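You operate a simulated robot arm through the tools that you are given. There is no shell and no other tool.

You run a simulated two-armed robot. Do the job below in one go: nothing can be reset, and whatever is moved stays where it is left.

## Task
Unhook the shore power safely and put the plug in its holder.
Fine: dial to BATTERY, breaker off before the plug comes out, ring freed, inlet cover shut.

Only the result counts: the job must be done as asked and must still hold three seconds after the hand-in. Knocking over, shifting, dropping, spilling or breaking anything else fails it. A push-on lid holds only when it is set on centred and level and pressed home; a screw cap is set on level and turned clockwise until tight.

## Robot
Two 7-joint arms with fingered hands on one trunk, on a carriage that runs on a rail from [-32, 25] to [1455, -1125] (x, y) and turns from -166 to 166 degrees about z. Base frame: it is fixed where the carriage stands at the start and does not move with it; the origin is on the floor, on the carriage's upright axis, x ahead of it, y to its left, z up. Lengths are in mm, angles in degrees, forces in N, time in s.
The left shoulder is at the start at [70, 188, 1098], the right one opposite. With the tool pointing down near the work surface each hand reaches from about 100 to 840 mm from the robot's upright axis, wherever it stands, measured 20 degrees to its own side. Places, roughly: breaker lever [1200, -400, 1200]; inlet cover [1700, -400, 1200]; lock ring [1600, -600, 1000]; plug holder [1200, -400, 800]; power dial [1500, -600, 900]; yellow plug [1500, -500, 1000]. Payload 4 kg a hand.
Tool frame (each hand has its own): the origin (TCP) lies between the finger pads and is the grasp point; the fingertips stand 26 mm ahead of it; z points along the fingers, y is the line along which they close. The gripper opens to 132 mm. The gripper's body begins 73 mm behind the TCP. The gripper is a hand of 4 fingers: y runs from the thumb to the fingers, the wrist lies at [0, 0, -224] in the tool frame.
Orientation is that of the tool frame in the base frame, as a unit quaternion [x, y, z, w]. With the fingers straight down and closing along the base's y, the tool's x points along the base's -x, its y along +y and its z along -z.

## Interface
- The arms move only by the tool drive_tool. It takes "left_commands", "right_commands" or both (then of equal length, played together; a hand with none holds still); each is a list of rows, each a list of 6 numbers: the shift along the base's x, y, z in cm, then the turn, a rotation vector about the base's x, y, z in degrees. In form: [[x, y, z, rx, ry, rz], ...]. A call has 1 to 20 rows; each row shifts and turns the commanded pose from where the row before left it. Each row takes 0.2 s and may step no farther than 50 mm and 8.6 degrees from the row before; otherwise, the whole call is refused. Where a pose cannot be reached the arm comes as near as it can. A force on the tool above 70 N (or 10 N above the force at the start of the call, whichever is more), or a blocked arm, ends the call early, and 0.2 s more pass. In this call time passes only in rows, and 0.2 s behind the last. It gives the time, the measured TCP pose, the force on the tool (base axes), the opening and the grip force at its end, in the units of the frame above (readings bear some noise), with the torque about the TCP (base axes, N m) and any sound that the robot's microphone picked up.
- Cameras (640 x 400 px; columns grow to the right, rows downward): "scene" is now at [136.5, 12, 1323.6]; the picture's right is [0.13, -0.99, 0.00], its down [-0.61, -0.08, -0.79] and it looks along [0.78, 0.10, -0.62] (base axes); focal length 251 px, centre (320, 200). "left" rides on the left gripper at [-73, 6, -93] in its tool frame; the picture's right is [-0.08, -1.00, 0.00], its down [0.78, -0.06, -0.62] and it looks along [0.62, -0.05, 0.79] (tool axes); focal length 230 px, centre (320, 200). "right" rides on the right gripper at [73, 6, -94] in its tool frame; the picture's right is [-0.08, 1.00, 0.00], its down [-0.78, -0.06, -0.62] and it looks along [-0.61, -0.05, 0.79] (tool axes); focal length 230 px, centre (320, 200). There is no depth. A picture from a camera that has moved, and an enlarged one, comes with that camera's place and axes in the base frame and with its lens.
- grab_frame(camera): a new picture of that camera. It takes no simulated time.
- lift_body(by): slides the trunk up (or, below 0, down) by that many mm; the arms and the scene camera ride with it, the base frame stays. It gives what a move gives, with no picture.
- base_move(legs): drives the robot by 1 to 6 legs, each [ahead, left, turn to the left] in mm, mm and degrees, along the robot's own axes; the way and the turn of a leg run together, so that a leg with both is an arc; at most 1500 mm and 180 degrees a leg. The arms and the cameras ride along, it lands a little off, and it stops where it bumps. It keeps to its track: a leg is cut to what the track allows. It gives what a move gives.
- move_fingers(finger1, finger2, finger3, thumb_bend, hand): sets how far each is bent, from 0 (flat) to 1 (curled in); at 0.3 the hand is open as for a grip, at 0.7 the pads meet at the TCP. One left out holds its place. A second passes; each finger stops where it meets its share of the squeeze, and holds until it gets a number again. It is the only way to open and close the hand. It gives what a move gives, with no picture; readings hold the bend of each and the force on the fingers (four entries, about 0 where the hand has none), thumb and palm.
- head_to(pan, tilt): turns the head with the scene camera to pan (to the left, within 86 degrees either way) and tilt (down, from -29 to 69), counted from straight ahead of the robot. It gives what a move gives.
- zoom(camera, box): a new picture of the part [left, top, right, bottom] of that camera's present view, enlarged. It takes no simulated time.
- sign_off(): hands the job in; it is judged then, once.

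Places have to be worked out from the pictures, the camera data and where the tool is seen. Open the grippers and draw the arms clear of the work before you hand the job in, unless the task says otherwise.

The tools are called after "Emit:" as a command line: name --argument value ..., lists and objects as JSON in quotes. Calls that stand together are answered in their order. drive_tool: Moves the arms, as the interface text tells. Its arguments: {"type":"object","properties":{"left_commands":{"type":"array","items":{"type":"array","items":{"type":"number"}}},"right_commands":{"type":"array","items":{"type":"array","items":{"type":"number"}}}},"required":[]} The other tools are called the same way: lift_body (by) slides the trunk up or down; move_fingers (finger1, finger2, finger3, thumb_bend, hand) moves the fingers one by one; base_move (legs) drives the base; head_to (pan, tilt) turns the head that bears the scene camera; grab_frame (camera) takes a picture; zoom (camera, box) takes an enlarged picture of a part of a camera's view; sign_off () hands the job in.

At the start:

```text
clock: 0.0
left_eef_pos: [451.7, 173.8, 1042.1]
left_tcp_rot: [0.0, 1.0, 0.0, 0.001]
left_contact_force: [0.2, -0.6, 0.2]
left_ft_torque: [0.01, 0.02, 0.01]
left_opening: 131.9
left_gripper_force: 0.0
left_shape: jaw
left_bend: [0.3, 0.3, 0.3, 0.3]
left_finger forces: [0.0, 0.0, 0.0, 0.0, 0.0, 0.0]
right_eef_pos: [516.1, -214.8, 1044.7]
right_tcp_rot: [0.0, 1.0, 0.0, 0.0]
right_contact_force: [0.3, -0.2, 0.6]
right_ft_torque: [0.03, -0.02, 0.03]
right_opening: 131.5
right_gripper_force: 0.1
right_shape: jaw
right_bend: [0.3, 0.3, 0.3, 0.3]
right_finger forces: [0.1, 0.1, 0.0, 0.0, 0.1, 0.0]
trunk travel left (down, up): [-575.0, 365.0]
robot x, y, heading: [-3.7, 0.4, -0.2]
head pan, tilt: [7.4, 38.1]
```

scene: 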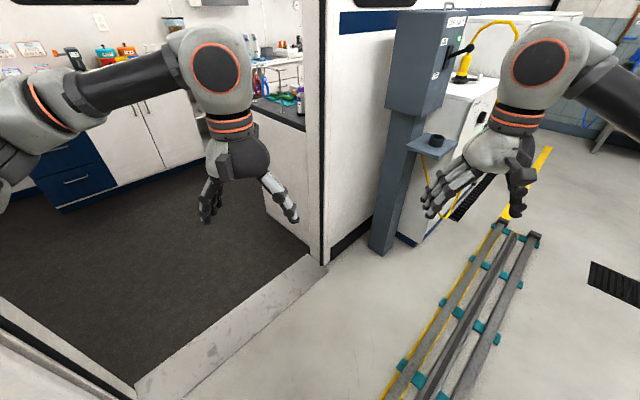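
right: 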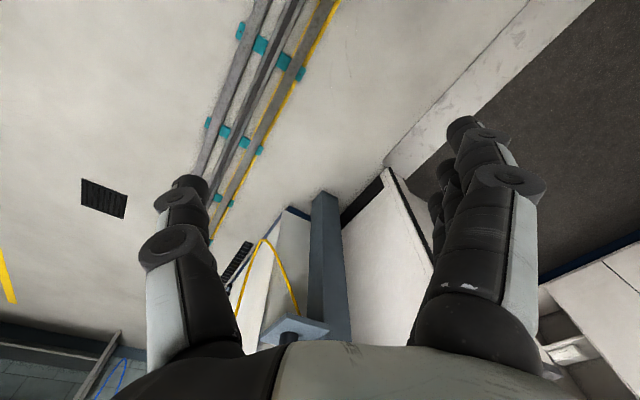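
left: 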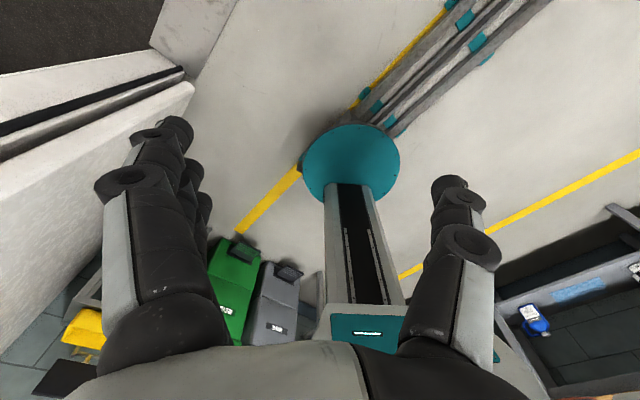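

The scene picture shows a breaker box on a post ahead-right, a white cabinet with a yellow plug behind it, and the rail running off to the right. I turn the head toward it to see better before moving.

Emit:
head_to --pan -15 --tilt 15

Emit:
grab_frame --camera "scene"

```text
clock: 0.9
left_eef_pos: [451.7, 174.7, 1043.0]
left_tcp_rot: [0.0, 1.0, 0.0, 0.001]
left_contact_force: [0.4, 0.2, -0.2]
left_ft_torque: [0.02, -0.04, 0.0]
left_opening: 131.8
left_gripper_force: 0.0
left_shape: jaw
left_bend: [0.3, 0.3, 0.3, 0.3]
left_finger forces: [0.0, 0.0, 0.1, 0.0, 0.0, 0.1]
right_eef_pos: [516.0, -213.9, 1043.8]
right_tcp_rot: [0.001, 1.0, 0.001, 0.0]
right_contact_force: [0.6, -0.3, -0.1]
right_ft_torque: [-0.01, 0.0, -0.01]
right_opening: 131.9
right_gripper_force: 0.1
right_shape: jaw
right_bend: [0.3, 0.3, 0.3, 0.3]
right_finger forces: [0.0, 0.0, 0.0, 0.0, 0.0, 0.1]
trunk travel left (down, up): [-575.0, 365.0]
robot x, y, heading: [0.4, -0.6, -0.2]
head pan, tilt: [-15.0, 15.0]
```

```text
taken
camera scene: at [141.2, -23.2, 1360.3], right [-0.26, -0.97, 0.0], down [-0.25, 0.07, -0.97], along [0.93, -0.25, -0.26], focal length 251 px, centre (320, 200)
```

scene: 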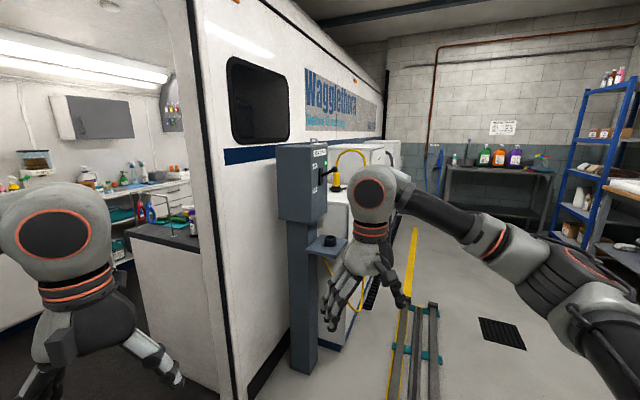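

The post with breaker box, a holder shelf beneath, and a white cabinet with plug and yellow cable are visible. I zoom in for detail.

Emit:
zoom --camera "scene" --box '[260, 120, 420, 220]'

Emit:
zoom --camera "scene" --box '[260, 210, 420, 310]'

```text
4.00 times, centred on (340, 170) of scene
camera zoom: at [141.2, -23.2, 1360.3], right [-0.26, -0.97, 0.0], down [-0.25, 0.07, -0.97], along [0.93, -0.25, -0.26], focal length 1004 px, centre (240, 320)
```

zoom: 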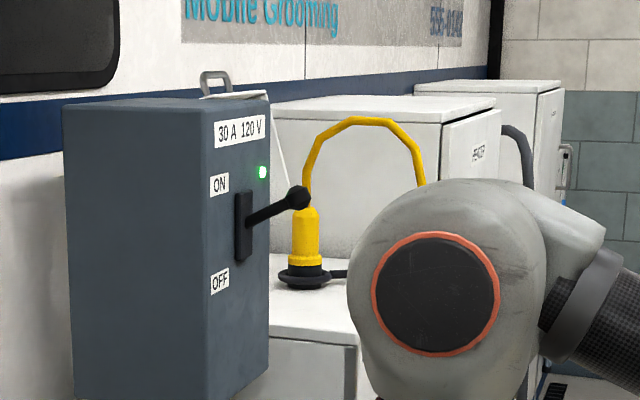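

```text
4.00 times, centred on (340, 260) of scene
camera zoom: at [141.2, -23.2, 1360.3], right [-0.26, -0.97, 0.0], down [-0.25, 0.07, -0.97], along [0.93, -0.25, -0.26], focal length 1004 px, centre (240, -40)
```

zoom: 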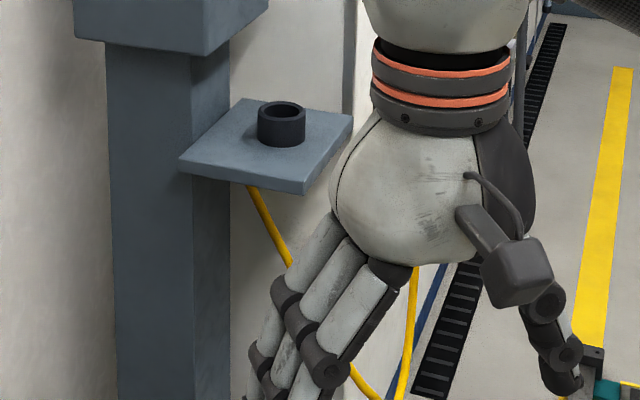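

The labelled face of the breaker box faces -y with the lever up at ON. The plug stands upright in an inlet on the cabinet top, and an open cover with a loop handle stands behind it. I drive part of the way along the rail to get a better view, keeping well clear of the post.

Emit:
base_move --legs '[[356, -275, 0]]'

Emit:
head_to --pan 0 --tilt 20

Emit:
grab_frame --camera "scene"

```text
clock: 3.6
left_eef_pos: [806.0, -95.4, 1041.4]
left_tcp_rot: [-0.005, 1.0, -0.001, 0.0]
left_contact_force: [0.7, 0.2, -0.2]
left_ft_torque: [0.01, -0.02, 0.02]
left_opening: 132.0
left_gripper_force: 0.0
left_shape: jaw
left_bend: [0.3, 0.3, 0.3, 0.3]
left_finger forces: [0.0, 0.1, 0.0, 0.0, 0.1, 0.0]
right_eef_pos: [871.0, -484.8, 1043.8]
right_tcp_rot: [-0.004, 1.0, 0.0, 0.0]
right_contact_force: [0.1, -0.6, -0.1]
right_ft_torque: [-0.01, -0.01, -0.01]
right_opening: 132.0
right_gripper_force: 0.0
right_shape: jaw
right_bend: [0.3, 0.3, 0.3, 0.3]
right_finger forces: [0.1, 0.1, 0.1, 0.0, 0.1, 0.0]
trunk travel left (down, up): [-575.0, 365.0]
robot x, y, heading: [354.9, -272.7, 0.5]
head pan, tilt: [-15.0, 15.0]
```

```text
clock: 4.3
left_eef_pos: [806.3, -96.7, 1041.9]
left_tcp_rot: [-0.004, 1.0, 0.0, 0.001]
left_contact_force: [0.2, 0.0, 0.1]
left_ft_torque: [0.0, -0.02, -0.01]
left_opening: 131.9
left_gripper_force: 0.0
left_shape: jaw
left_bend: [0.3, 0.3, 0.3, 0.3]
left_finger forces: [0.1, 0.1, 0.1, 0.1, 0.0, 0.0]
right_eef_pos: [871.3, -484.8, 1043.7]
right_tcp_rot: [-0.004, 1.0, 0.001, 0.0]
right_contact_force: [-0.4, 0.6, 0.6]
right_ft_torque: [-0.04, 0.02, 0.01]
right_opening: 131.8
right_gripper_force: 0.1
right_shape: jaw
right_bend: [0.3, 0.3, 0.3, 0.3]
right_finger forces: [0.1, 0.0, 0.0, 0.0, 0.0, 0.0]
trunk travel left (down, up): [-575.0, 365.0]
robot x, y, heading: [354.2, -272.9, 0.5]
head pan, tilt: [0.0, 20.0]
```

```text
taken
camera scene: at [498.9, -272.4, 1352.2], right [0.01, -1.0, 0.0], down [-0.34, 0.0, -0.94], along [0.94, 0.01, -0.34], focal length 251 px, centre (320, 200)
```

scene: 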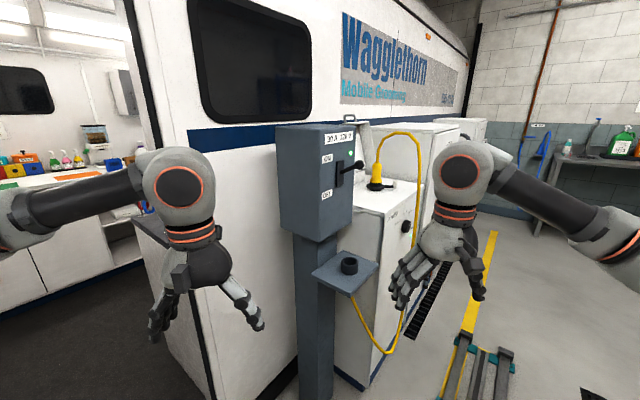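

Emit:
zoom --camera "scene" --box '[270, 105, 430, 205]'

Emit:
zoom --camera "scene" --box '[290, 190, 450, 290]'

```text
4.00 times, centred on (350, 155) of scene
camera zoom: at [498.9, -272.4, 1352.2], right [0.01, -1.0, 0.0], down [-0.34, 0.0, -0.94], along [0.94, 0.01, -0.34], focal length 1004 px, centre (200, 380)
```

zoom: 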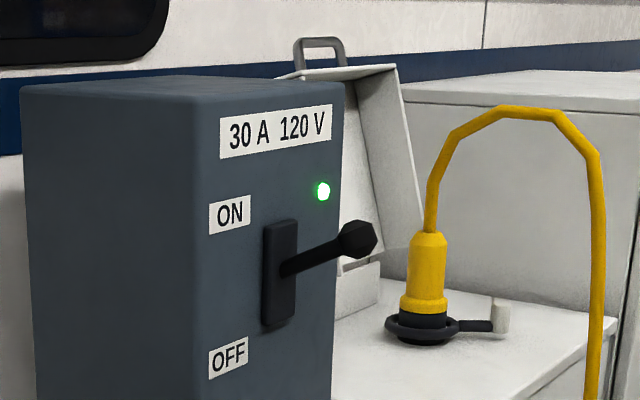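

```text
4.00 times, centred on (370, 240) of scene
camera zoom: at [498.9, -272.4, 1352.2], right [0.01, -1.0, 0.0], down [-0.34, 0.0, -0.94], along [0.94, 0.01, -0.34], focal length 1004 px, centre (120, 40)
```

zoom: 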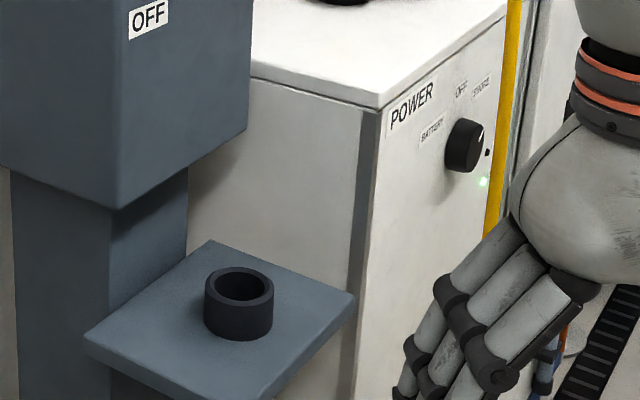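

Triangulating both views: lever knob ≈(1217,-380,1200), lock ring ≈(1571,-509,1028), holder cup ≈(1216,-363,875), dial ≈(1483,-634,877); everything is lined up parallel to the rail. I pull both hands back toward the body before turning to face the cabinet.

Emit:
drive_tool --left_commands '[[-4, 0, 0, 0, 0, 0], [-4, 0, 0, 0, 0, 0], [-4, 0, 0, 0, 0, 0], [-3, 0, 0, 0, 0, 0], [0, 0, 0, 0, 0, 0]]' --right_commands '[[-4.5, 0, 0, 0, 0, 0], [-4.5, 0, 0, 0, 0, 0], [-4.5, 0, 0, 0, 0, 0], [-4.5, 0, 0, 0, 0, 0], [-3, 0, 0, 0, 0, 0]]'

Emit:
grab_frame --camera "scene"

```text
clock: 5.5
left_eef_pos: [653.3, -96.0, 1041.9]
left_tcp_rot: [-0.004, 1.0, -0.001, 0.001]
left_contact_force: [0.0, 0.9, 0.5]
left_ft_torque: [-0.01, 0.0, 0.02]
left_opening: 131.6
left_gripper_force: 0.0
left_shape: jaw
left_bend: [0.3, 0.3, 0.3, 0.3]
left_finger forces: [0.0, 0.0, 0.1, 0.0, 0.0, 0.0]
right_eef_pos: [660.1, -484.9, 1043.1]
right_tcp_rot: [-0.003, 1.0, 0.0, 0.0]
right_contact_force: [0.2, -0.2, -0.5]
right_ft_torque: [-0.01, -0.02, 0.0]
right_opening: 131.9
right_gripper_force: 0.1
right_shape: jaw
right_bend: [0.3, 0.3, 0.3, 0.3]
right_finger forces: [0.0, 0.0, 0.1, 0.0, 0.0, 0.0]
trunk travel left (down, up): [-575.0, 365.0]
robot x, y, heading: [353.8, -272.9, 0.5]
head pan, tilt: [0.0, 20.0]
```

```text
taken
camera scene: at [497.3, -271.9, 1352.4], right [0.01, -1.0, 0.0], down [-0.34, 0.0, -0.94], along [0.94, 0.01, -0.34], focal length 251 px, centre (320, 200)
```

scene: 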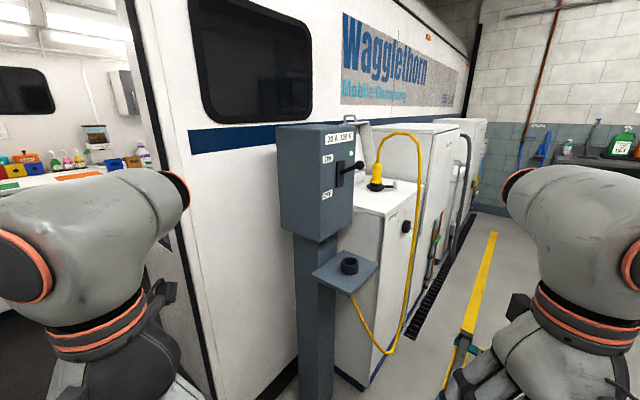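

The arms are tucked and the view is clear. I turn left to face square to the rail, then slide to the right along it most of the way.

Emit:
base_move --legs '[[0, 0, 51.8], [0, -500, 0]]'

Emit:
grab_frame --camera "scene"

```text
clock: 10.8
left_eef_pos: [801.2, -235.6, 1042.4]
left_tcp_rot: [-0.436, 0.9, 0.0, 0.0]
left_contact_force: [-1.2, -0.5, -0.3]
left_ft_torque: [0.02, 0.02, -0.01]
left_opening: 131.4
left_gripper_force: 0.0
left_shape: jaw
left_bend: [0.3, 0.3, 0.3, 0.3]
left_finger forces: [0.0, 0.1, 0.0, 0.0, 0.0, 0.0]
right_eef_pos: [1107.5, -472.9, 1043.8]
right_tcp_rot: [-0.436, 0.9, 0.0, 0.0]
right_contact_force: [0.6, 0.1, -0.2]
right_ft_torque: [-0.01, 0.03, 0.01]
right_opening: 132.1
right_gripper_force: 0.1
right_shape: jaw
right_bend: [0.3, 0.3, 0.3, 0.3]
right_finger forces: [0.0, 0.1, 0.0, 0.0, 0.0, 0.1]
trunk travel left (down, up): [-575.0, 365.0]
robot x, y, heading: [750.2, -581.6, 51.6]
head pan, tilt: [0.0, 20.0]
```

```text
taken
camera scene: at [841.2, -467.7, 1352.2], right [0.78, -0.62, 0.0], down [-0.21, -0.27, -0.94], along [0.58, 0.74, -0.34], focal length 251 px, centre (320, 200)
```

scene: 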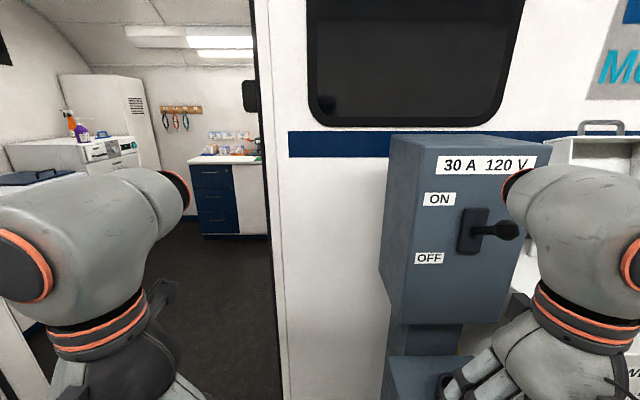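

The robot now faces the wall square-on, at about 950 mm along the rail. I slide a further 430 mm so that the box is on the left and the cabinet on the right.

Emit:
base_move --legs '[[0, -430, 0.7]]'

Emit:
grab_frame --camera "scene"

```text
clock: 13.4
left_eef_pos: [1136.5, -499.3, 1041.9]
left_tcp_rot: [-0.443, 0.896, 0.0, 0.0]
left_contact_force: [-0.2, -0.2, 0.3]
left_ft_torque: [0.01, 0.01, 0.02]
left_opening: 131.8
left_gripper_force: 0.1
left_shape: jaw
left_bend: [0.3, 0.3, 0.3, 0.3]
left_finger forces: [0.0, 0.1, 0.1, 0.0, 0.0, 0.0]
right_eef_pos: [1447.0, -731.6, 1043.4]
right_tcp_rot: [-0.443, 0.897, 0.0, 0.0]
right_contact_force: [0.4, 0.2, -0.7]
right_ft_torque: [0.0, -0.02, 0.02]
right_opening: 131.9
right_gripper_force: 0.0
right_shape: jaw
right_bend: [0.3, 0.3, 0.3, 0.3]
right_finger forces: [0.0, 0.0, 0.0, 0.0, 0.0, 0.0]
trunk travel left (down, up): [-575.0, 365.0]
robot x, y, heading: [1094.6, -843.7, 52.3]
head pan, tilt: [0.0, 20.0]
```

```text
taken
camera scene: at [1180.9, -730.3, 1352.2], right [0.79, -0.61, 0.0], down [-0.21, -0.27, -0.94], along [0.57, 0.75, -0.34], focal length 251 px, centre (320, 200)
```

scene: 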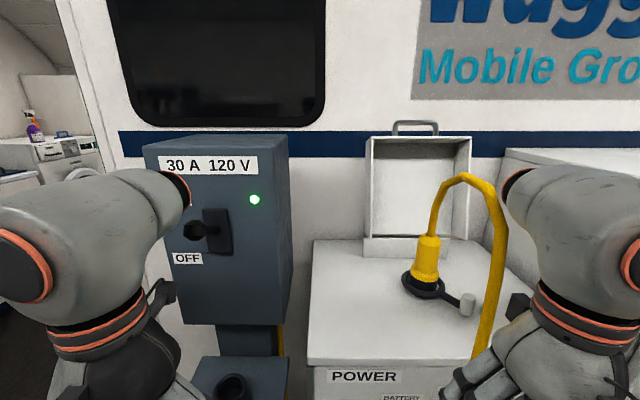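

Everything is now in front of the robot. I zoom in on the cabinet top and front and tilt the head for a look down.

Emit:
zoom --camera "scene" --box '[340, 110, 580, 260]'

Emit:
zoom --camera "scene" --box '[360, 220, 520, 320]'

Emit:
head_to --pan -15 --tilt 45

Emit:
grab_frame --camera "scene"

```text
2.67 times, centred on (460, 185) of scene
camera zoom: at [1180.9, -730.3, 1352.2], right [0.79, -0.61, 0.0], down [-0.21, -0.27, -0.94], along [0.57, 0.75, -0.34], focal length 669 px, centre (-53, 240)
```

zoom: 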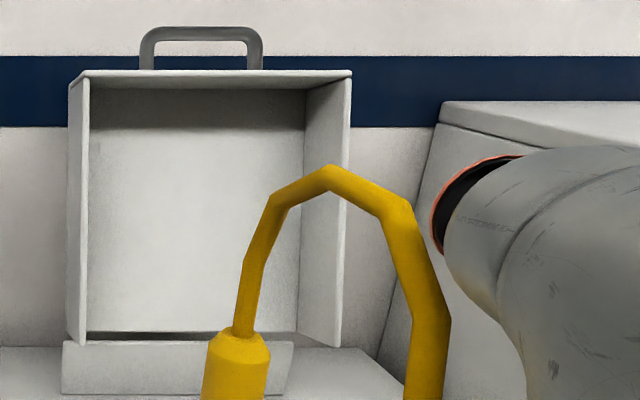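

```text
4.00 times, centred on (440, 270) of scene
camera zoom: at [1180.9, -730.3, 1352.2], right [0.79, -0.61, 0.0], down [-0.21, -0.27, -0.94], along [0.57, 0.75, -0.34], focal length 1004 px, centre (-160, -80)
```

zoom: 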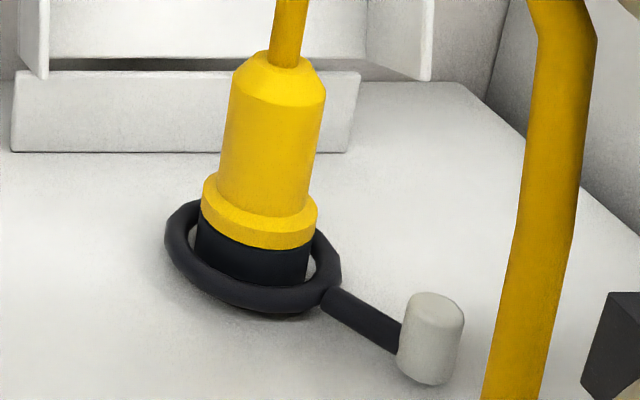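

```text
clock: 14.3
left_eef_pos: [1137.0, -498.5, 1040.8]
left_tcp_rot: [-0.444, 0.896, 0.0, 0.0]
left_contact_force: [-0.3, -0.6, -0.7]
left_ft_torque: [-0.03, -0.04, 0.0]
left_opening: 131.7
left_gripper_force: 0.0
left_shape: jaw
left_bend: [0.3, 0.3, 0.3, 0.3]
left_finger forces: [0.0, 0.0, 0.1, 0.0, 0.0, 0.0]
right_eef_pos: [1447.2, -732.0, 1043.8]
right_tcp_rot: [-0.444, 0.896, 0.0, 0.0]
right_contact_force: [0.2, -1.0, -0.5]
right_ft_torque: [0.0, 0.03, -0.03]
right_opening: 132.0
right_gripper_force: 0.2
right_shape: jaw
right_bend: [0.3, 0.3, 0.3, 0.3]
right_finger forces: [0.1, 0.1, 0.1, 0.0, 0.0, 0.1]
trunk travel left (down, up): [-575.0, 365.0]
robot x, y, heading: [1090.2, -848.9, 52.8]
head pan, tilt: [-15.0, 45.0]
```

```text
taken
camera scene: at [1188.7, -754.5, 1313.6], right [0.61, -0.79, 0.0], down [-0.56, -0.43, -0.71], along [0.56, 0.43, -0.71], focal length 251 px, centre (320, 200)
```

scene: 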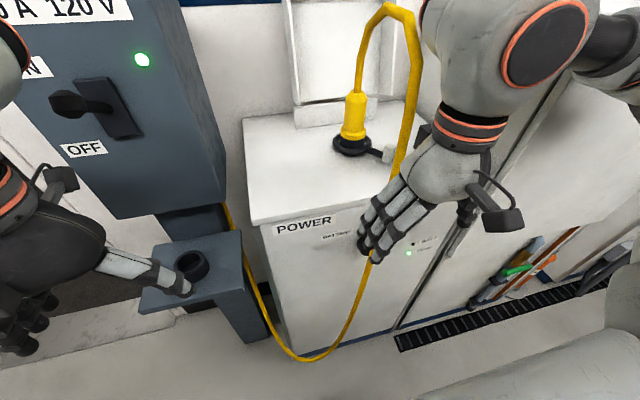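

The dial and cable are close together in front of the cabinet, with the right hand hiding them. I take the wrist pictures to see how the cable hangs.

Emit:
grab_frame --camera "right"

Emit:
grab_frame --camera "left"

```text
taken
camera right: at [1398.7, -785.3, 1136.7], right [-0.75, 0.67, 0.0], down [0.52, 0.59, 0.62], along [0.41, 0.46, -0.79], focal length 230 px, centre (320, 200)
```

right: 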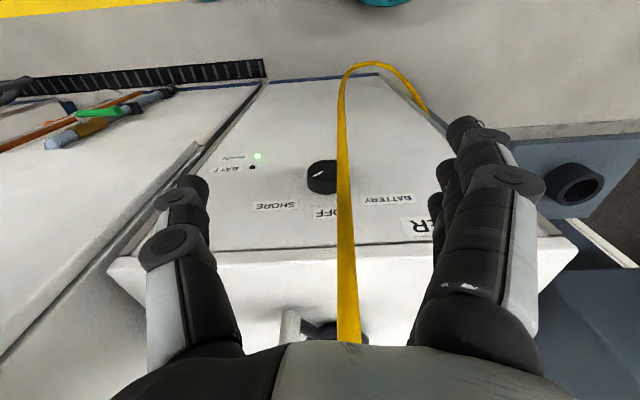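

```text
taken
camera left: at [1176.8, -437.8, 1133.5], right [0.84, -0.54, 0.0], down [-0.43, -0.66, 0.62], along [-0.33, -0.52, -0.79], focal length 230 px, centre (320, 200)
```

left: 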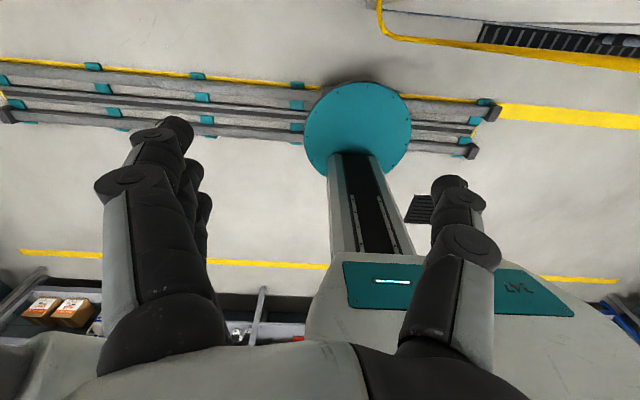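

The labels read BATTERY – OFF – SHORE around a dial at about s=1590 along the rail, with the cable hanging just in front of it. I start with the breaker: I make a left fist, raise and pitch the hand forward 45°, and bring it above the lever knob.

Emit:
move_fingers --hand "left" --finger1 0.7 --finger2 0.7 --finger3 0.7 --thumb_bend 0.7

Emit:
drive_tool --left_commands '[[0, 0, 4.4, 5.93, -4.59, 0], [0, 0, 4.4, 5.93, -4.59, 0], [0, 0, 4.4, 5.93, -4.59, 0], [0, 0, 4.4, 5.93, -4.59, 0], [0, 0, 4.4, 5.93, -4.59, 0], [0, 0, 4.4, 5.93, -4.59, 0]]'

Emit:
head_to --pan 15 --tilt 20

Emit:
grab_frame --camera "scene"

Emit:
grab_frame --camera "left"

```text
clock: 15.3
left_eef_pos: [1135.7, -498.5, 1041.7]
left_tcp_rot: [-0.443, 0.896, -0.001, 0.0]
left_contact_force: [0.1, -0.3, 0.0]
left_ft_torque: [0.0, 0.0, 0.0]
left_opening: 14.7
left_gripper_force: 0.0
left_shape: fingers
left_bend: [0.7, 0.7, 0.7, 0.7]
left_finger forces: [0.1, 0.1, 0.0, 0.2, 0.0, 0.0]
right_eef_pos: [1447.6, -732.1, 1043.5]
right_tcp_rot: [-0.443, 0.897, 0.0, 0.001]
right_contact_force: [-0.4, -0.5, -0.4]
right_ft_torque: [-0.01, 0.0, -0.01]
right_opening: 132.0
right_gripper_force: 0.1
right_shape: jaw
right_bend: [0.3, 0.3, 0.3, 0.3]
right_finger forces: [0.0, 0.0, 0.0, 0.0, 0.0, 0.1]
trunk travel left (down, up): [-575.0, 365.0]
robot x, y, heading: [1093.6, -846.1, 52.6]
head pan, tilt: [-15.0, 45.0]
```

```text
clock: 16.7
left_eef_pos: [1137.5, -502.1, 1307.3]
left_tcp_rot: [-0.409, 0.828, 0.168, 0.345]
left_contact_force: [-1.3, 0.5, 0.6]
left_ft_torque: [0.03, 0.05, 0.0]
left_opening: 14.3
left_gripper_force: 0.0
left_shape: fingers
left_bend: [0.7, 0.7, 0.7, 0.7]
left_finger forces: [0.1, 0.0, 0.1, 0.0, 0.1, 0.0]
right_eef_pos: [1447.2, -732.0, 1043.1]
right_tcp_rot: [-0.444, 0.896, 0.0, 0.001]
right_contact_force: [-0.2, 0.3, 0.7]
right_ft_torque: [0.0, 0.0, 0.01]
right_opening: 131.8
right_gripper_force: 0.1
right_shape: jaw
right_bend: [0.3, 0.3, 0.3, 0.3]
right_finger forces: [0.0, 0.0, 0.1, 0.0, 0.1, 0.0]
trunk travel left (down, up): [-575.0, 365.0]
robot x, y, heading: [1089.2, -841.3, 52.8]
head pan, tilt: [-15.0, 45.0]
```

```text
clock: 17.7
left_eef_pos: [1137.9, -500.7, 1306.0]
left_tcp_rot: [-0.409, 0.828, 0.168, 0.344]
left_contact_force: [0.2, -0.6, 0.1]
left_ft_torque: [0.0, -0.01, 0.04]
left_opening: 14.6
left_gripper_force: 0.1
left_shape: fingers
left_bend: [0.7, 0.7, 0.7, 0.7]
left_finger forces: [0.0, 0.0, 0.1, 0.0, 0.1, 0.1]
right_eef_pos: [1448.0, -732.4, 1042.9]
right_tcp_rot: [-0.443, 0.897, 0.0, 0.0]
right_contact_force: [0.3, 0.7, 0.4]
right_ft_torque: [0.03, 0.0, 0.0]
right_opening: 131.5
right_gripper_force: 0.1
right_shape: jaw
right_bend: [0.3, 0.3, 0.3, 0.3]
right_finger forces: [0.0, 0.0, 0.0, 0.2, 0.0, 0.0]
trunk travel left (down, up): [-575.0, 365.0]
robot x, y, heading: [1094.7, -843.4, 52.6]
head pan, tilt: [15.0, 20.0]
```

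```text
taken
camera scene: at [1159.8, -718.6, 1352.2], right [0.92, -0.38, 0.0], down [-0.13, -0.32, -0.94], along [0.36, 0.87, -0.34], focal length 251 px, centre (320, 200)
```

scene: 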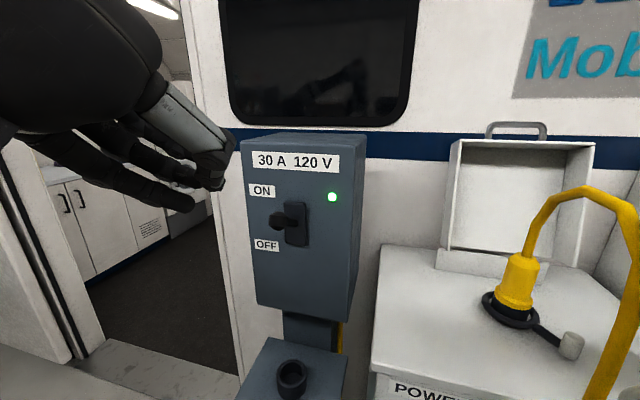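

```text
taken
camera left: at [1124.4, -508.5, 1422.7], right [0.82, -0.56, 0.06], down [-0.55, -0.82, -0.12], along [0.12, 0.06, -0.99], focal length 230 px, centre (320, 200)
```

left: 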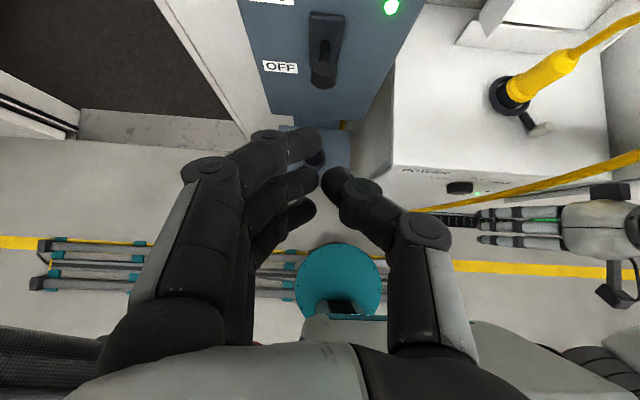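

The wrist view confirms the knob at s≈1209, n≈444. I move the fist forward so that its fingers are directly above the knob.

Emit:
drive_tool --left_commands '[[3.38, 3.54, 0, 0, 0, 0], [3.38, 3.54, 0, 0, 0, 0], [3.38, 3.54, -0.5, 0, 0, 0]]'

Emit:
grab_frame --camera "scene"

Emit:
grab_frame --camera "left"

```text
clock: 18.5
left_eef_pos: [1240.6, -390.7, 1299.5]
left_tcp_rot: [-0.41, 0.828, 0.167, 0.345]
left_contact_force: [-1.0, 0.1, 0.5]
left_ft_torque: [-0.03, 0.03, 0.01]
left_opening: 14.8
left_gripper_force: 0.1
left_shape: fingers
left_bend: [0.7, 0.7, 0.7, 0.7]
left_finger forces: [0.0, 0.0, 0.0, 0.0, 0.1, 0.0]
right_eef_pos: [1447.9, -730.6, 1043.1]
right_tcp_rot: [-0.442, 0.897, 0.0, 0.0]
right_contact_force: [0.1, 0.2, -0.3]
right_ft_torque: [-0.04, 0.01, -0.01]
right_opening: 131.8
right_gripper_force: 0.1
right_shape: jaw
right_bend: [0.3, 0.3, 0.3, 0.3]
right_finger forces: [0.0, 0.1, 0.1, 0.0, 0.0, 0.1]
trunk travel left (down, up): [-575.0, 365.0]
robot x, y, heading: [1094.2, -841.8, 52.6]
head pan, tilt: [15.0, 20.0]
```

```text
taken
camera scene: at [1161.1, -716.6, 1352.0], right [0.92, -0.38, 0.0], down [-0.13, -0.32, -0.94], along [0.36, 0.87, -0.34], focal length 251 px, centre (320, 200)
```

scene: 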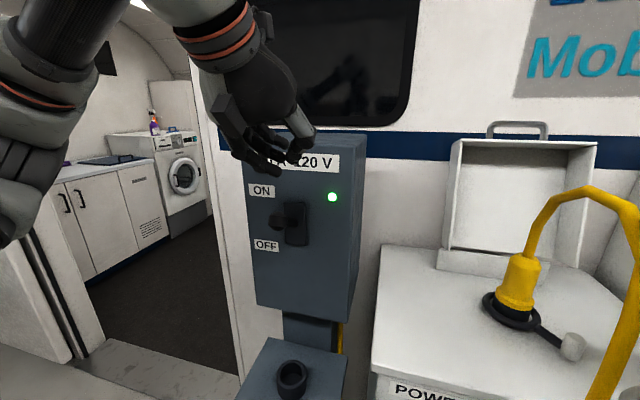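

```text
taken
camera left: at [1226.5, -398.2, 1415.9], right [0.82, -0.56, 0.06], down [-0.55, -0.82, -0.12], along [0.12, 0.06, -0.99], focal length 230 px, centre (320, 200)
```

left: 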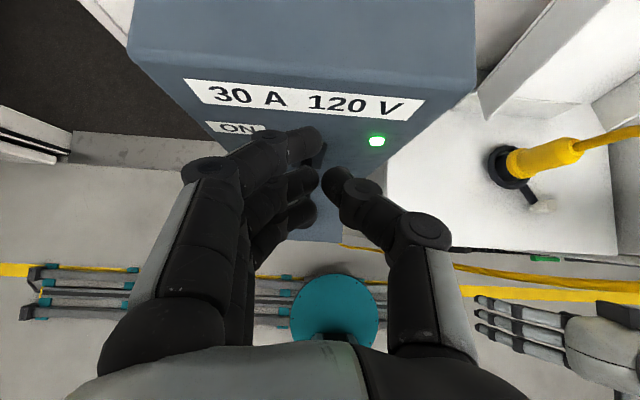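

The fist is over the lever with clearance to the box face. I press straight down in small steps and watch the force.

Emit:
drive_tool --left_commands '[[0, 0, -2, 0, 0, 0], [0, 0, -2, 0, 0, 0], [0, 0, -1, 0, 0, 0], [0, 0, -1, 0, 0, 0], [0, 0, -1, 0, 0, 0], [0, 0, -1, 0, 0, 0]]'

Emit:
grab_frame --camera "scene"

```text
clock: 19.9
left_eef_pos: [1238.7, -392.8, 1219.1]
left_tcp_rot: [-0.41, 0.828, 0.168, 0.345]
left_contact_force: [0.6, 1.0, 0.0]
left_ft_torque: [0.01, 0.01, 0.02]
left_opening: 14.4
left_gripper_force: 0.3
left_shape: fingers
left_bend: [0.7, 0.7, 0.7, 0.7]
left_finger forces: [0.0, 0.1, 0.4, 0.0, 0.0, 0.0]
right_eef_pos: [1447.3, -730.7, 1043.6]
right_tcp_rot: [-0.443, 0.896, -0.001, -0.001]
right_contact_force: [0.6, -0.1, -0.6]
right_ft_torque: [0.01, -0.01, -0.02]
right_opening: 131.9
right_gripper_force: 0.0
right_shape: jaw
right_bend: [0.3, 0.3, 0.3, 0.3]
right_finger forces: [0.1, 0.0, 0.1, 0.1, 0.0, 0.0]
trunk travel left (down, up): [-575.0, 365.0]
robot x, y, heading: [1094.4, -847.2, 52.6]
head pan, tilt: [15.0, 20.0]
```

```text
taken
camera scene: at [1160.0, -717.9, 1352.2], right [0.92, -0.38, 0.0], down [-0.13, -0.32, -0.94], along [0.36, 0.87, -0.34], focal length 251 px, centre (320, 200)
```

scene: 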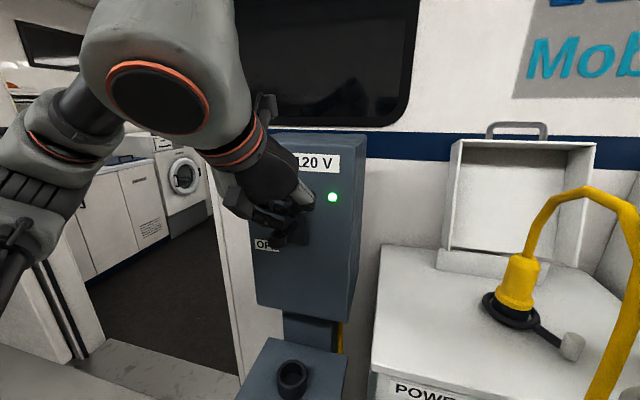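

There is only faint contact (finger 3 at 0.4 N) so far. I continue pressing downward.

Emit:
drive_tool --left_commands '[[0, 0, -1, 0, 0, 0], [0, 0, -1, 0, 0, 0], [0, 0, -1, 0, 0, 0]]'

Emit:
zoom --camera "scene" --box '[210, 120, 370, 280]'

```text
clock: 20.7
left_eef_pos: [1238.4, -393.5, 1191.3]
left_tcp_rot: [-0.41, 0.828, 0.168, 0.345]
left_contact_force: [-0.1, 1.5, -0.4]
left_ft_torque: [0.0, -0.01, -0.01]
left_opening: 14.5
left_gripper_force: 0.1
left_shape: fingers
left_bend: [0.7, 0.7, 0.7, 0.7]
left_finger forces: [0.0, 0.1, 0.0, 0.0, 0.0, 0.0]
right_eef_pos: [1447.2, -732.6, 1043.5]
right_tcp_rot: [-0.443, 0.896, 0.0, 0.001]
right_contact_force: [0.5, -0.3, 0.0]
right_ft_torque: [0.0, 0.02, -0.02]
right_opening: 132.0
right_gripper_force: 0.0
right_shape: jaw
right_bend: [0.3, 0.3, 0.3, 0.3]
right_finger forces: [0.0, 0.0, 0.0, 0.0, 0.0, 0.0]
trunk travel left (down, up): [-575.0, 365.0]
robot x, y, heading: [1093.6, -846.7, 52.6]
head pan, tilt: [15.0, 20.0]
```

```text
2.50 times, centred on (290, 200) of scene
camera zoom: at [1160.0, -718.0, 1352.2], right [0.92, -0.38, 0.0], down [-0.13, -0.32, -0.94], along [0.36, 0.87, -0.34], focal length 627 px, centre (395, 200)
```

zoom: 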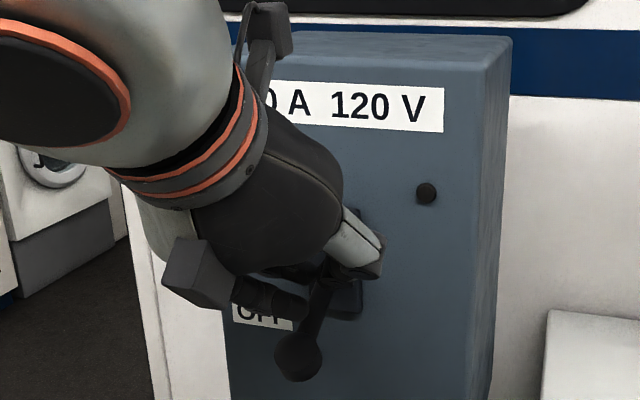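

The LED has gone dark and the lever hangs down at OFF. I draw the fist up and back, and check.

Emit:
drive_tool --left_commands '[[0, 0, 3, 0, 0, 0], [-1.22, -1.58, 3, 0, 0, 0], [-2.7, -3.5, 0, 0, 0, 0], [-2.7, -3.5, 0, 0, 0, 0], [-2.7, -3.5, 0, 0, 0, 0]]'

Emit:
zoom --camera "scene" --box '[210, 120, 370, 280]'

```text
clock: 21.9
left_eef_pos: [1142.8, -516.2, 1250.5]
left_tcp_rot: [-0.41, 0.828, 0.168, 0.344]
left_contact_force: [0.3, -1.0, -0.8]
left_ft_torque: [0.01, -0.02, 0.01]
left_opening: 14.6
left_gripper_force: 0.0
left_shape: fingers
left_bend: [0.7, 0.7, 0.7, 0.7]
left_finger forces: [0.1, 0.1, 0.0, 0.0, 0.1, 0.0]
right_eef_pos: [1447.2, -733.9, 1044.3]
right_tcp_rot: [-0.443, 0.897, 0.0, 0.001]
right_contact_force: [0.1, -0.1, -0.4]
right_ft_torque: [0.05, -0.02, 0.02]
right_opening: 131.9
right_gripper_force: 0.0
right_shape: jaw
right_bend: [0.3, 0.3, 0.3, 0.3]
right_finger forces: [0.0, 0.1, 0.0, 0.0, 0.1, 0.0]
trunk travel left (down, up): [-575.0, 365.0]
robot x, y, heading: [1092.4, -840.2, 52.6]
head pan, tilt: [15.0, 20.0]
```

```text
2.50 times, centred on (290, 200) of scene
camera zoom: at [1159.2, -720.1, 1352.4], right [0.92, -0.38, 0.0], down [-0.13, -0.31, -0.94], along [0.36, 0.87, -0.34], focal length 627 px, centre (395, 200)
```

zoom: 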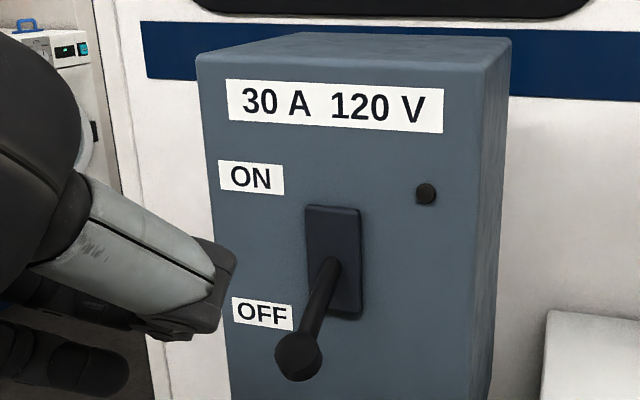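

Breaker is OFF. For the dial I need the right hand horizontal at z≈870, so I raise the trunk 150 mm to give the arm room, and open the view on the dial.

Emit:
lift_body --by 150

Emit:
drive_tool --right_commands '[[0, 0, -2.9, 6.33, -4.9, 0], [0, 0, -2.9, 6.33, -4.9, 0], [0, 0, -2.9, 6.33, -4.9, 0], [0, 0, -2.9, 6.33, -4.9, 0], [0, 0, -2.9, 6.33, -4.9, 0], [0, 0, -2.9, 6.33, -4.9, 0]]'

Emit:
head_to --pan -20 --tilt 50

Emit:
grab_frame --camera "scene"

Emit:
grab_frame --camera "right"

```text
clock: 23.6
left_eef_pos: [1144.0, -513.0, 1401.0]
left_tcp_rot: [-0.409, 0.828, 0.167, 0.345]
left_contact_force: [0.1, -0.9, 0.6]
left_ft_torque: [0.0, -0.01, 0.04]
left_opening: 14.6
left_gripper_force: 0.0
left_shape: fingers
left_bend: [0.7, 0.7, 0.7, 0.7]
left_finger forces: [0.0, 0.0, 0.1, 0.1, 0.0, 0.1]
right_eef_pos: [1448.3, -731.0, 1192.7]
right_tcp_rot: [-0.443, 0.896, 0.0, 0.001]
right_contact_force: [-0.7, -0.3, -0.1]
right_ft_torque: [-0.02, -0.02, 0.0]
right_opening: 131.8
right_gripper_force: 0.0
right_shape: jaw
right_bend: [0.3, 0.3, 0.3, 0.3]
right_finger forces: [0.1, 0.0, 0.1, 0.0, 0.0, 0.0]
trunk travel left (down, up): [-725.0, 215.0]
robot x, y, heading: [1092.9, -845.8, 52.5]
head pan, tilt: [15.0, 20.0]
```

```text
clock: 25.0
left_eef_pos: [1142.3, -513.7, 1400.2]
left_tcp_rot: [-0.41, 0.827, 0.168, 0.346]
left_contact_force: [-0.7, 0.1, 0.5]
left_ft_torque: [-0.01, -0.03, 0.04]
left_opening: 14.5
left_gripper_force: 0.0
left_shape: fingers
left_bend: [0.7, 0.7, 0.7, 0.7]
left_finger forces: [0.0, 0.0, 0.0, 0.1, 0.1, 0.1]
right_eef_pos: [1470.5, -680.9, 1159.2]
right_tcp_rot: [-0.444, 0.862, 0.117, 0.217]
right_contact_force: [0.1, -0.1, -0.9]
right_ft_torque: [-0.02, 0.01, 0.0]
right_opening: 131.6
right_gripper_force: 0.1
right_shape: jaw
right_bend: [0.3, 0.3, 0.3, 0.3]
right_finger forces: [0.1, 0.1, 0.0, 0.1, 0.0, 0.0]
right hand out of reach, approached as far as the arm can: row 2, 3, 4, 5, 6
trunk travel left (down, up): [-725.0, 215.0]
robot x, y, heading: [1092.4, -846.3, 52.3]
head pan, tilt: [15.0, 20.0]
```

```text
clock: 26.1
left_eef_pos: [1145.6, -514.7, 1401.2]
left_tcp_rot: [-0.409, 0.828, 0.167, 0.344]
left_contact_force: [-0.5, -0.1, -0.6]
left_ft_torque: [-0.01, 0.02, 0.02]
left_opening: 14.5
left_gripper_force: 0.0
left_shape: fingers
left_bend: [0.7, 0.7, 0.7, 0.7]
left_finger forces: [0.0, 0.0, 0.1, 0.1, 0.0, 0.1]
right_eef_pos: [1470.2, -680.5, 1158.5]
right_tcp_rot: [-0.445, 0.861, 0.118, 0.216]
right_contact_force: [-0.8, 0.2, -0.3]
right_ft_torque: [0.0, -0.02, -0.01]
right_opening: 131.9
right_gripper_force: 0.1
right_shape: jaw
right_bend: [0.3, 0.3, 0.3, 0.3]
right_finger forces: [0.0, 0.0, 0.1, 0.0, 0.0, 0.1]
trunk travel left (down, up): [-725.0, 215.0]
robot x, y, heading: [1094.8, -845.2, 52.6]
head pan, tilt: [-20.0, 50.0]
```

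```text
taken
camera scene: at [1189.4, -762.6, 1456.7], right [0.54, -0.84, 0.0], down [-0.64, -0.41, -0.64], along [0.54, 0.35, -0.77], focal length 251 px, centre (320, 200)
```

scene: 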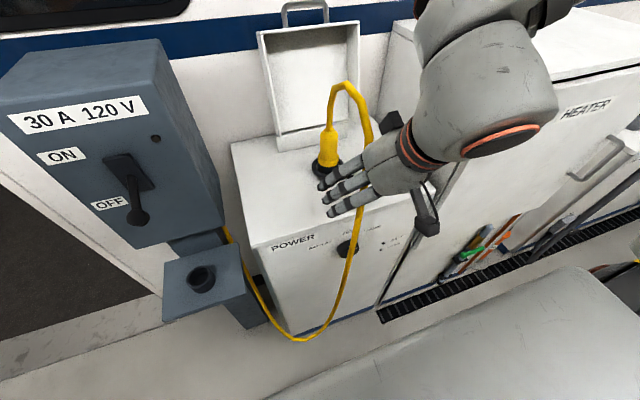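

```text
taken
camera right: at [1404.1, -766.7, 1206.6], right [-0.77, 0.63, 0.05], down [0.29, 0.28, 0.92], along [0.57, 0.72, -0.4], focal length 230 px, centre (320, 200)
```

right: 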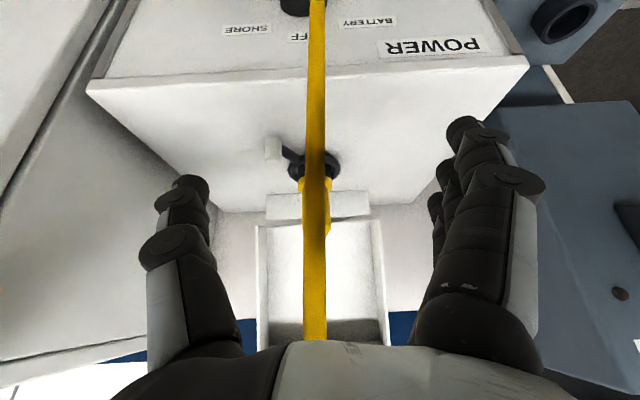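

The arm was too close to its own shoulder, so it only reached a 29° pitch. I first go down with a small test step to see from where the commanded pose continues.

Emit:
drive_tool --right_commands '[[0, 0, -3, 0, 0, 0]]'

```text
clock: 26.4
left_eef_pos: [1144.7, -514.4, 1401.0]
left_tcp_rot: [-0.408, 0.829, 0.167, 0.344]
left_contact_force: [0.1, -0.1, -0.9]
left_ft_torque: [0.01, 0.02, -0.02]
left_opening: 14.3
left_gripper_force: 0.1
left_shape: fingers
left_bend: [0.7, 0.7, 0.7, 0.7]
left_finger forces: [0.0, 0.1, 0.0, 0.1, 0.0, 0.1]
right_eef_pos: [1470.5, -682.4, 1158.9]
right_tcp_rot: [-0.443, 0.862, 0.116, 0.216]
right_contact_force: [0.3, 0.6, 0.1]
right_ft_torque: [0.02, 0.04, 0.0]
right_opening: 132.0
right_gripper_force: 0.1
right_shape: jaw
right_bend: [0.3, 0.3, 0.3, 0.3]
right_finger forces: [0.0, 0.0, 0.0, 0.0, 0.0, 0.1]
right hand out of reach, approached as far as the arm can: row 1
trunk travel left (down, up): [-725.0, 215.0]
robot x, y, heading: [1094.5, -844.8, 52.7]
head pan, tilt: [-20.0, 50.0]
```

The commanded pose carries on from the unreachable one, so I reverse the pitch while moving lower, back to a reachable posture.

Emit:
drive_tool --right_commands '[[0, 0, -1.5, -6.33, 4.9, 0], [0, 0, -1.5, -6.33, 4.9, 0], [0, 0, -1.5, -6.33, 4.9, 0], [0, 0, -1.5, -6.33, 4.9, 0], [0, 0, -1.5, -6.33, 4.9, 0], [0, 0, -1.5, -6.33, 4.9, 0]]'

Emit:
grab_frame --camera "scene"

```text
clock: 27.9
left_eef_pos: [1145.5, -513.9, 1400.2]
left_tcp_rot: [-0.409, 0.828, 0.167, 0.345]
left_contact_force: [-0.3, 0.4, 0.1]
left_ft_torque: [-0.02, 0.0, -0.01]
left_opening: 14.5
left_gripper_force: 0.1
left_shape: fingers
left_bend: [0.7, 0.7, 0.7, 0.7]
left_finger forces: [0.1, 0.0, 0.0, 0.1, 0.0, 0.0]
right_eef_pos: [1471.4, -681.6, 1068.0]
right_tcp_rot: [-0.446, 0.878, -0.061, -0.162]
right_contact_force: [-0.4, 0.4, -0.3]
right_ft_torque: [-0.03, 0.03, -0.01]
right_opening: 131.9
right_gripper_force: 0.0
right_shape: jaw
right_bend: [0.3, 0.3, 0.3, 0.3]
right_finger forces: [0.0, 0.1, 0.0, 0.0, 0.0, 0.0]
trunk travel left (down, up): [-725.0, 215.0]
robot x, y, heading: [1089.1, -844.4, 52.8]
head pan, tilt: [-20.0, 50.0]
```

```text
taken
camera scene: at [1190.4, -761.8, 1456.5], right [0.54, -0.84, 0.0], down [-0.65, -0.41, -0.64], along [0.54, 0.35, -0.77], focal length 251 px, centre (320, 200)
```

scene: 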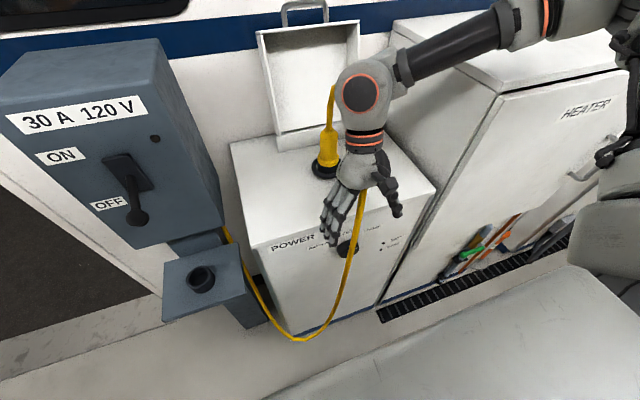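

The arm continues from its actual pose; it is now at pitch −20° near the cable. I zoom to see how the cable and hand relate.

Emit:
zoom --camera "scene" --box '[260, 60, 460, 260]'

Emit:
grab_frame --camera "right"

```text
2.00 times, centred on (360, 160) of scene
camera zoom: at [1190.4, -761.8, 1456.5], right [0.54, -0.84, 0.0], down [-0.65, -0.41, -0.64], along [0.54, 0.35, -0.77], focal length 502 px, centre (240, 280)
```

zoom: 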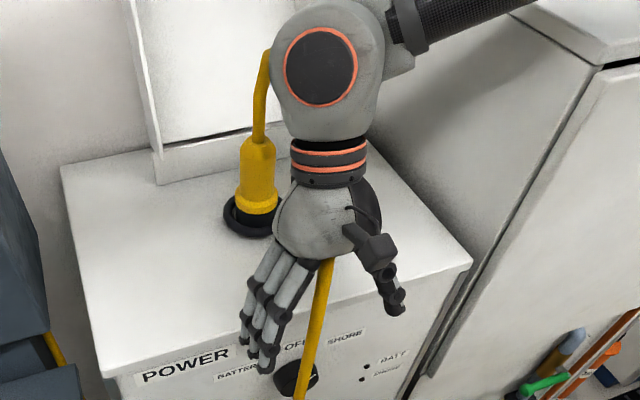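

```text
taken
camera right: at [1448.7, -709.3, 1181.3], right [-0.76, 0.65, 0.01], down [0.62, 0.72, 0.31], along [0.2, 0.24, -0.95], focal length 230 px, centre (320, 200)
```

right: 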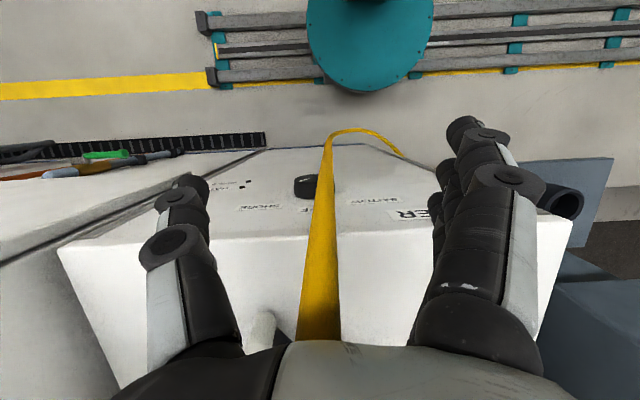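

The cable appears to pass between thumb and fingers without any force. I back the hand away, set it pointing down again, and lower it beside the dial.

Emit:
drive_tool --right_commands '[[-1.04, -1.34, -3, 5.3, -4.1, 0], [-1.04, -1.34, -3, 5.3, -4.1, 0], [-1.04, -1.34, -3, 5.3, -4.1, 0], [0, 0, -4, 0, 0, 0], [0, 0, -4, 0, 0, 0]]'

Emit:
grab_frame --camera "scene"

```text
clock: 29.1
left_eef_pos: [1146.3, -514.2, 1400.1]
left_tcp_rot: [-0.409, 0.828, 0.167, 0.344]
left_contact_force: [1.2, -0.3, 0.0]
left_ft_torque: [-0.01, 0.02, -0.01]
left_opening: 14.6
left_gripper_force: 0.1
left_shape: fingers
left_bend: [0.7, 0.7, 0.7, 0.7]
left_finger forces: [0.1, 0.0, 0.1, 0.0, 0.0, 0.1]
right_eef_pos: [1446.0, -714.6, 910.8]
right_tcp_rot: [-0.454, 0.891, 0.015, 0.002]
right_contact_force: [-1.1, -0.6, -0.3]
right_ft_torque: [0.01, -0.07, 0.01]
right_opening: 132.0
right_gripper_force: 0.0
right_shape: jaw
right_bend: [0.3, 0.3, 0.3, 0.3]
right_finger forces: [0.1, 0.0, 0.0, 0.0, 0.1, 0.0]
right hand out of reach, approached as far as the arm can: row 3, 4
trunk travel left (down, up): [-725.0, 215.0]
robot x, y, heading: [1091.8, -847.5, 52.3]
head pan, tilt: [-20.0, 50.0]
```

```text
taken
camera scene: at [1190.4, -762.7, 1456.1], right [0.54, -0.84, 0.0], down [-0.65, -0.41, -0.64], along [0.54, 0.35, -0.77], focal length 251 px, centre (320, 200)
```

scene: 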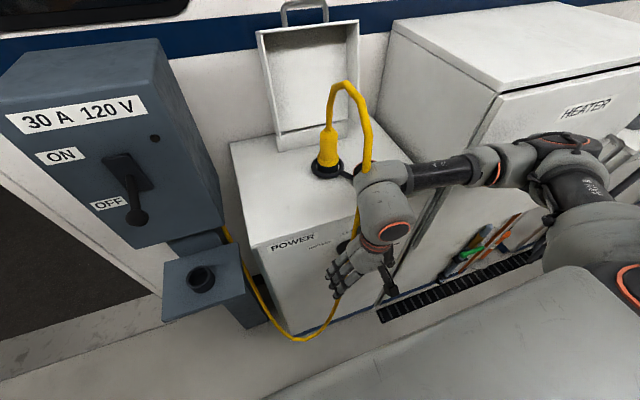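

The arm is folded close to the body, so I shift the base 130 mm to the left to give the right arm room for a horizontal hand at the dial.

Emit:
base_move --legs '[[0, 130, 0]]'

Emit:
drive_tool --right_commands '[[0, 0, -4, 6.33, -4.9, 0], [0, 0, -4, 6.33, -4.9, 0], [0, 0, -4, 6.33, -4.9, 0], [0, 0, -4, 6.33, -4.9, 0]]'

Emit:
grab_frame --camera "scene"

```text
clock: 30.3
left_eef_pos: [1045.1, -437.4, 1399.7]
left_tcp_rot: [-0.409, 0.829, 0.168, 0.343]
left_contact_force: [0.8, -0.7, 1.0]
left_ft_torque: [-0.01, 0.03, 0.03]
left_opening: 14.5
left_gripper_force: 0.2
left_shape: fingers
left_bend: [0.7, 0.7, 0.7, 0.7]
left_finger forces: [0.0, 0.1, 0.0, 0.0, 0.0, 0.1]
right_eef_pos: [1344.0, -639.1, 909.7]
right_tcp_rot: [-0.454, 0.891, 0.015, -0.003]
right_contact_force: [0.6, -0.5, -0.1]
right_ft_torque: [0.01, 0.02, 0.01]
right_opening: 132.0
right_gripper_force: 0.2
right_shape: jaw
right_bend: [0.3, 0.3, 0.3, 0.3]
right_finger forces: [0.0, 0.0, 0.1, 0.0, 0.0, 0.1]
trunk travel left (down, up): [-725.0, 215.0]
robot x, y, heading: [990.6, -766.3, 52.5]
head pan, tilt: [-20.0, 50.0]
```

```text
clock: 31.3
left_eef_pos: [1044.3, -432.0, 1399.6]
left_tcp_rot: [-0.409, 0.829, 0.167, 0.344]
left_contact_force: [0.6, -0.1, -0.8]
left_ft_torque: [-0.01, 0.02, -0.03]
left_opening: 14.4
left_gripper_force: 0.0
left_shape: fingers
left_bend: [0.7, 0.7, 0.7, 0.7]
left_finger forces: [0.0, 0.1, 0.1, 0.0, 0.1, 0.0]
right_eef_pos: [1380.4, -602.1, 792.1]
right_tcp_rot: [-0.445, 0.858, 0.124, 0.227]
right_contact_force: [0.3, -0.7, -0.1]
right_ft_torque: [-0.05, 0.02, -0.01]
right_opening: 131.9
right_gripper_force: 0.1
right_shape: jaw
right_bend: [0.3, 0.3, 0.3, 0.3]
right_finger forces: [0.0, 0.1, 0.1, 0.0, 0.0, 0.0]
right hand out of reach, approached as far as the arm can: row 4
trunk travel left (down, up): [-725.0, 215.0]
robot x, y, heading: [993.9, -773.2, 52.4]
head pan, tilt: [-20.0, 50.0]
```

```text
taken
camera scene: at [1089.5, -682.0, 1456.3], right [0.54, -0.84, 0.0], down [-0.65, -0.41, -0.64], along [0.54, 0.34, -0.77], focal length 251 px, centre (320, 200)
```

scene: 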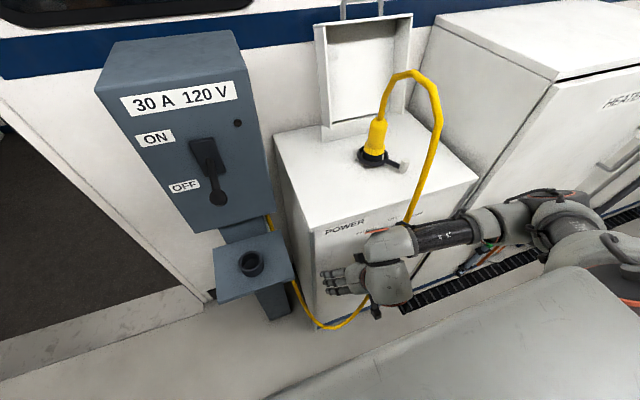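

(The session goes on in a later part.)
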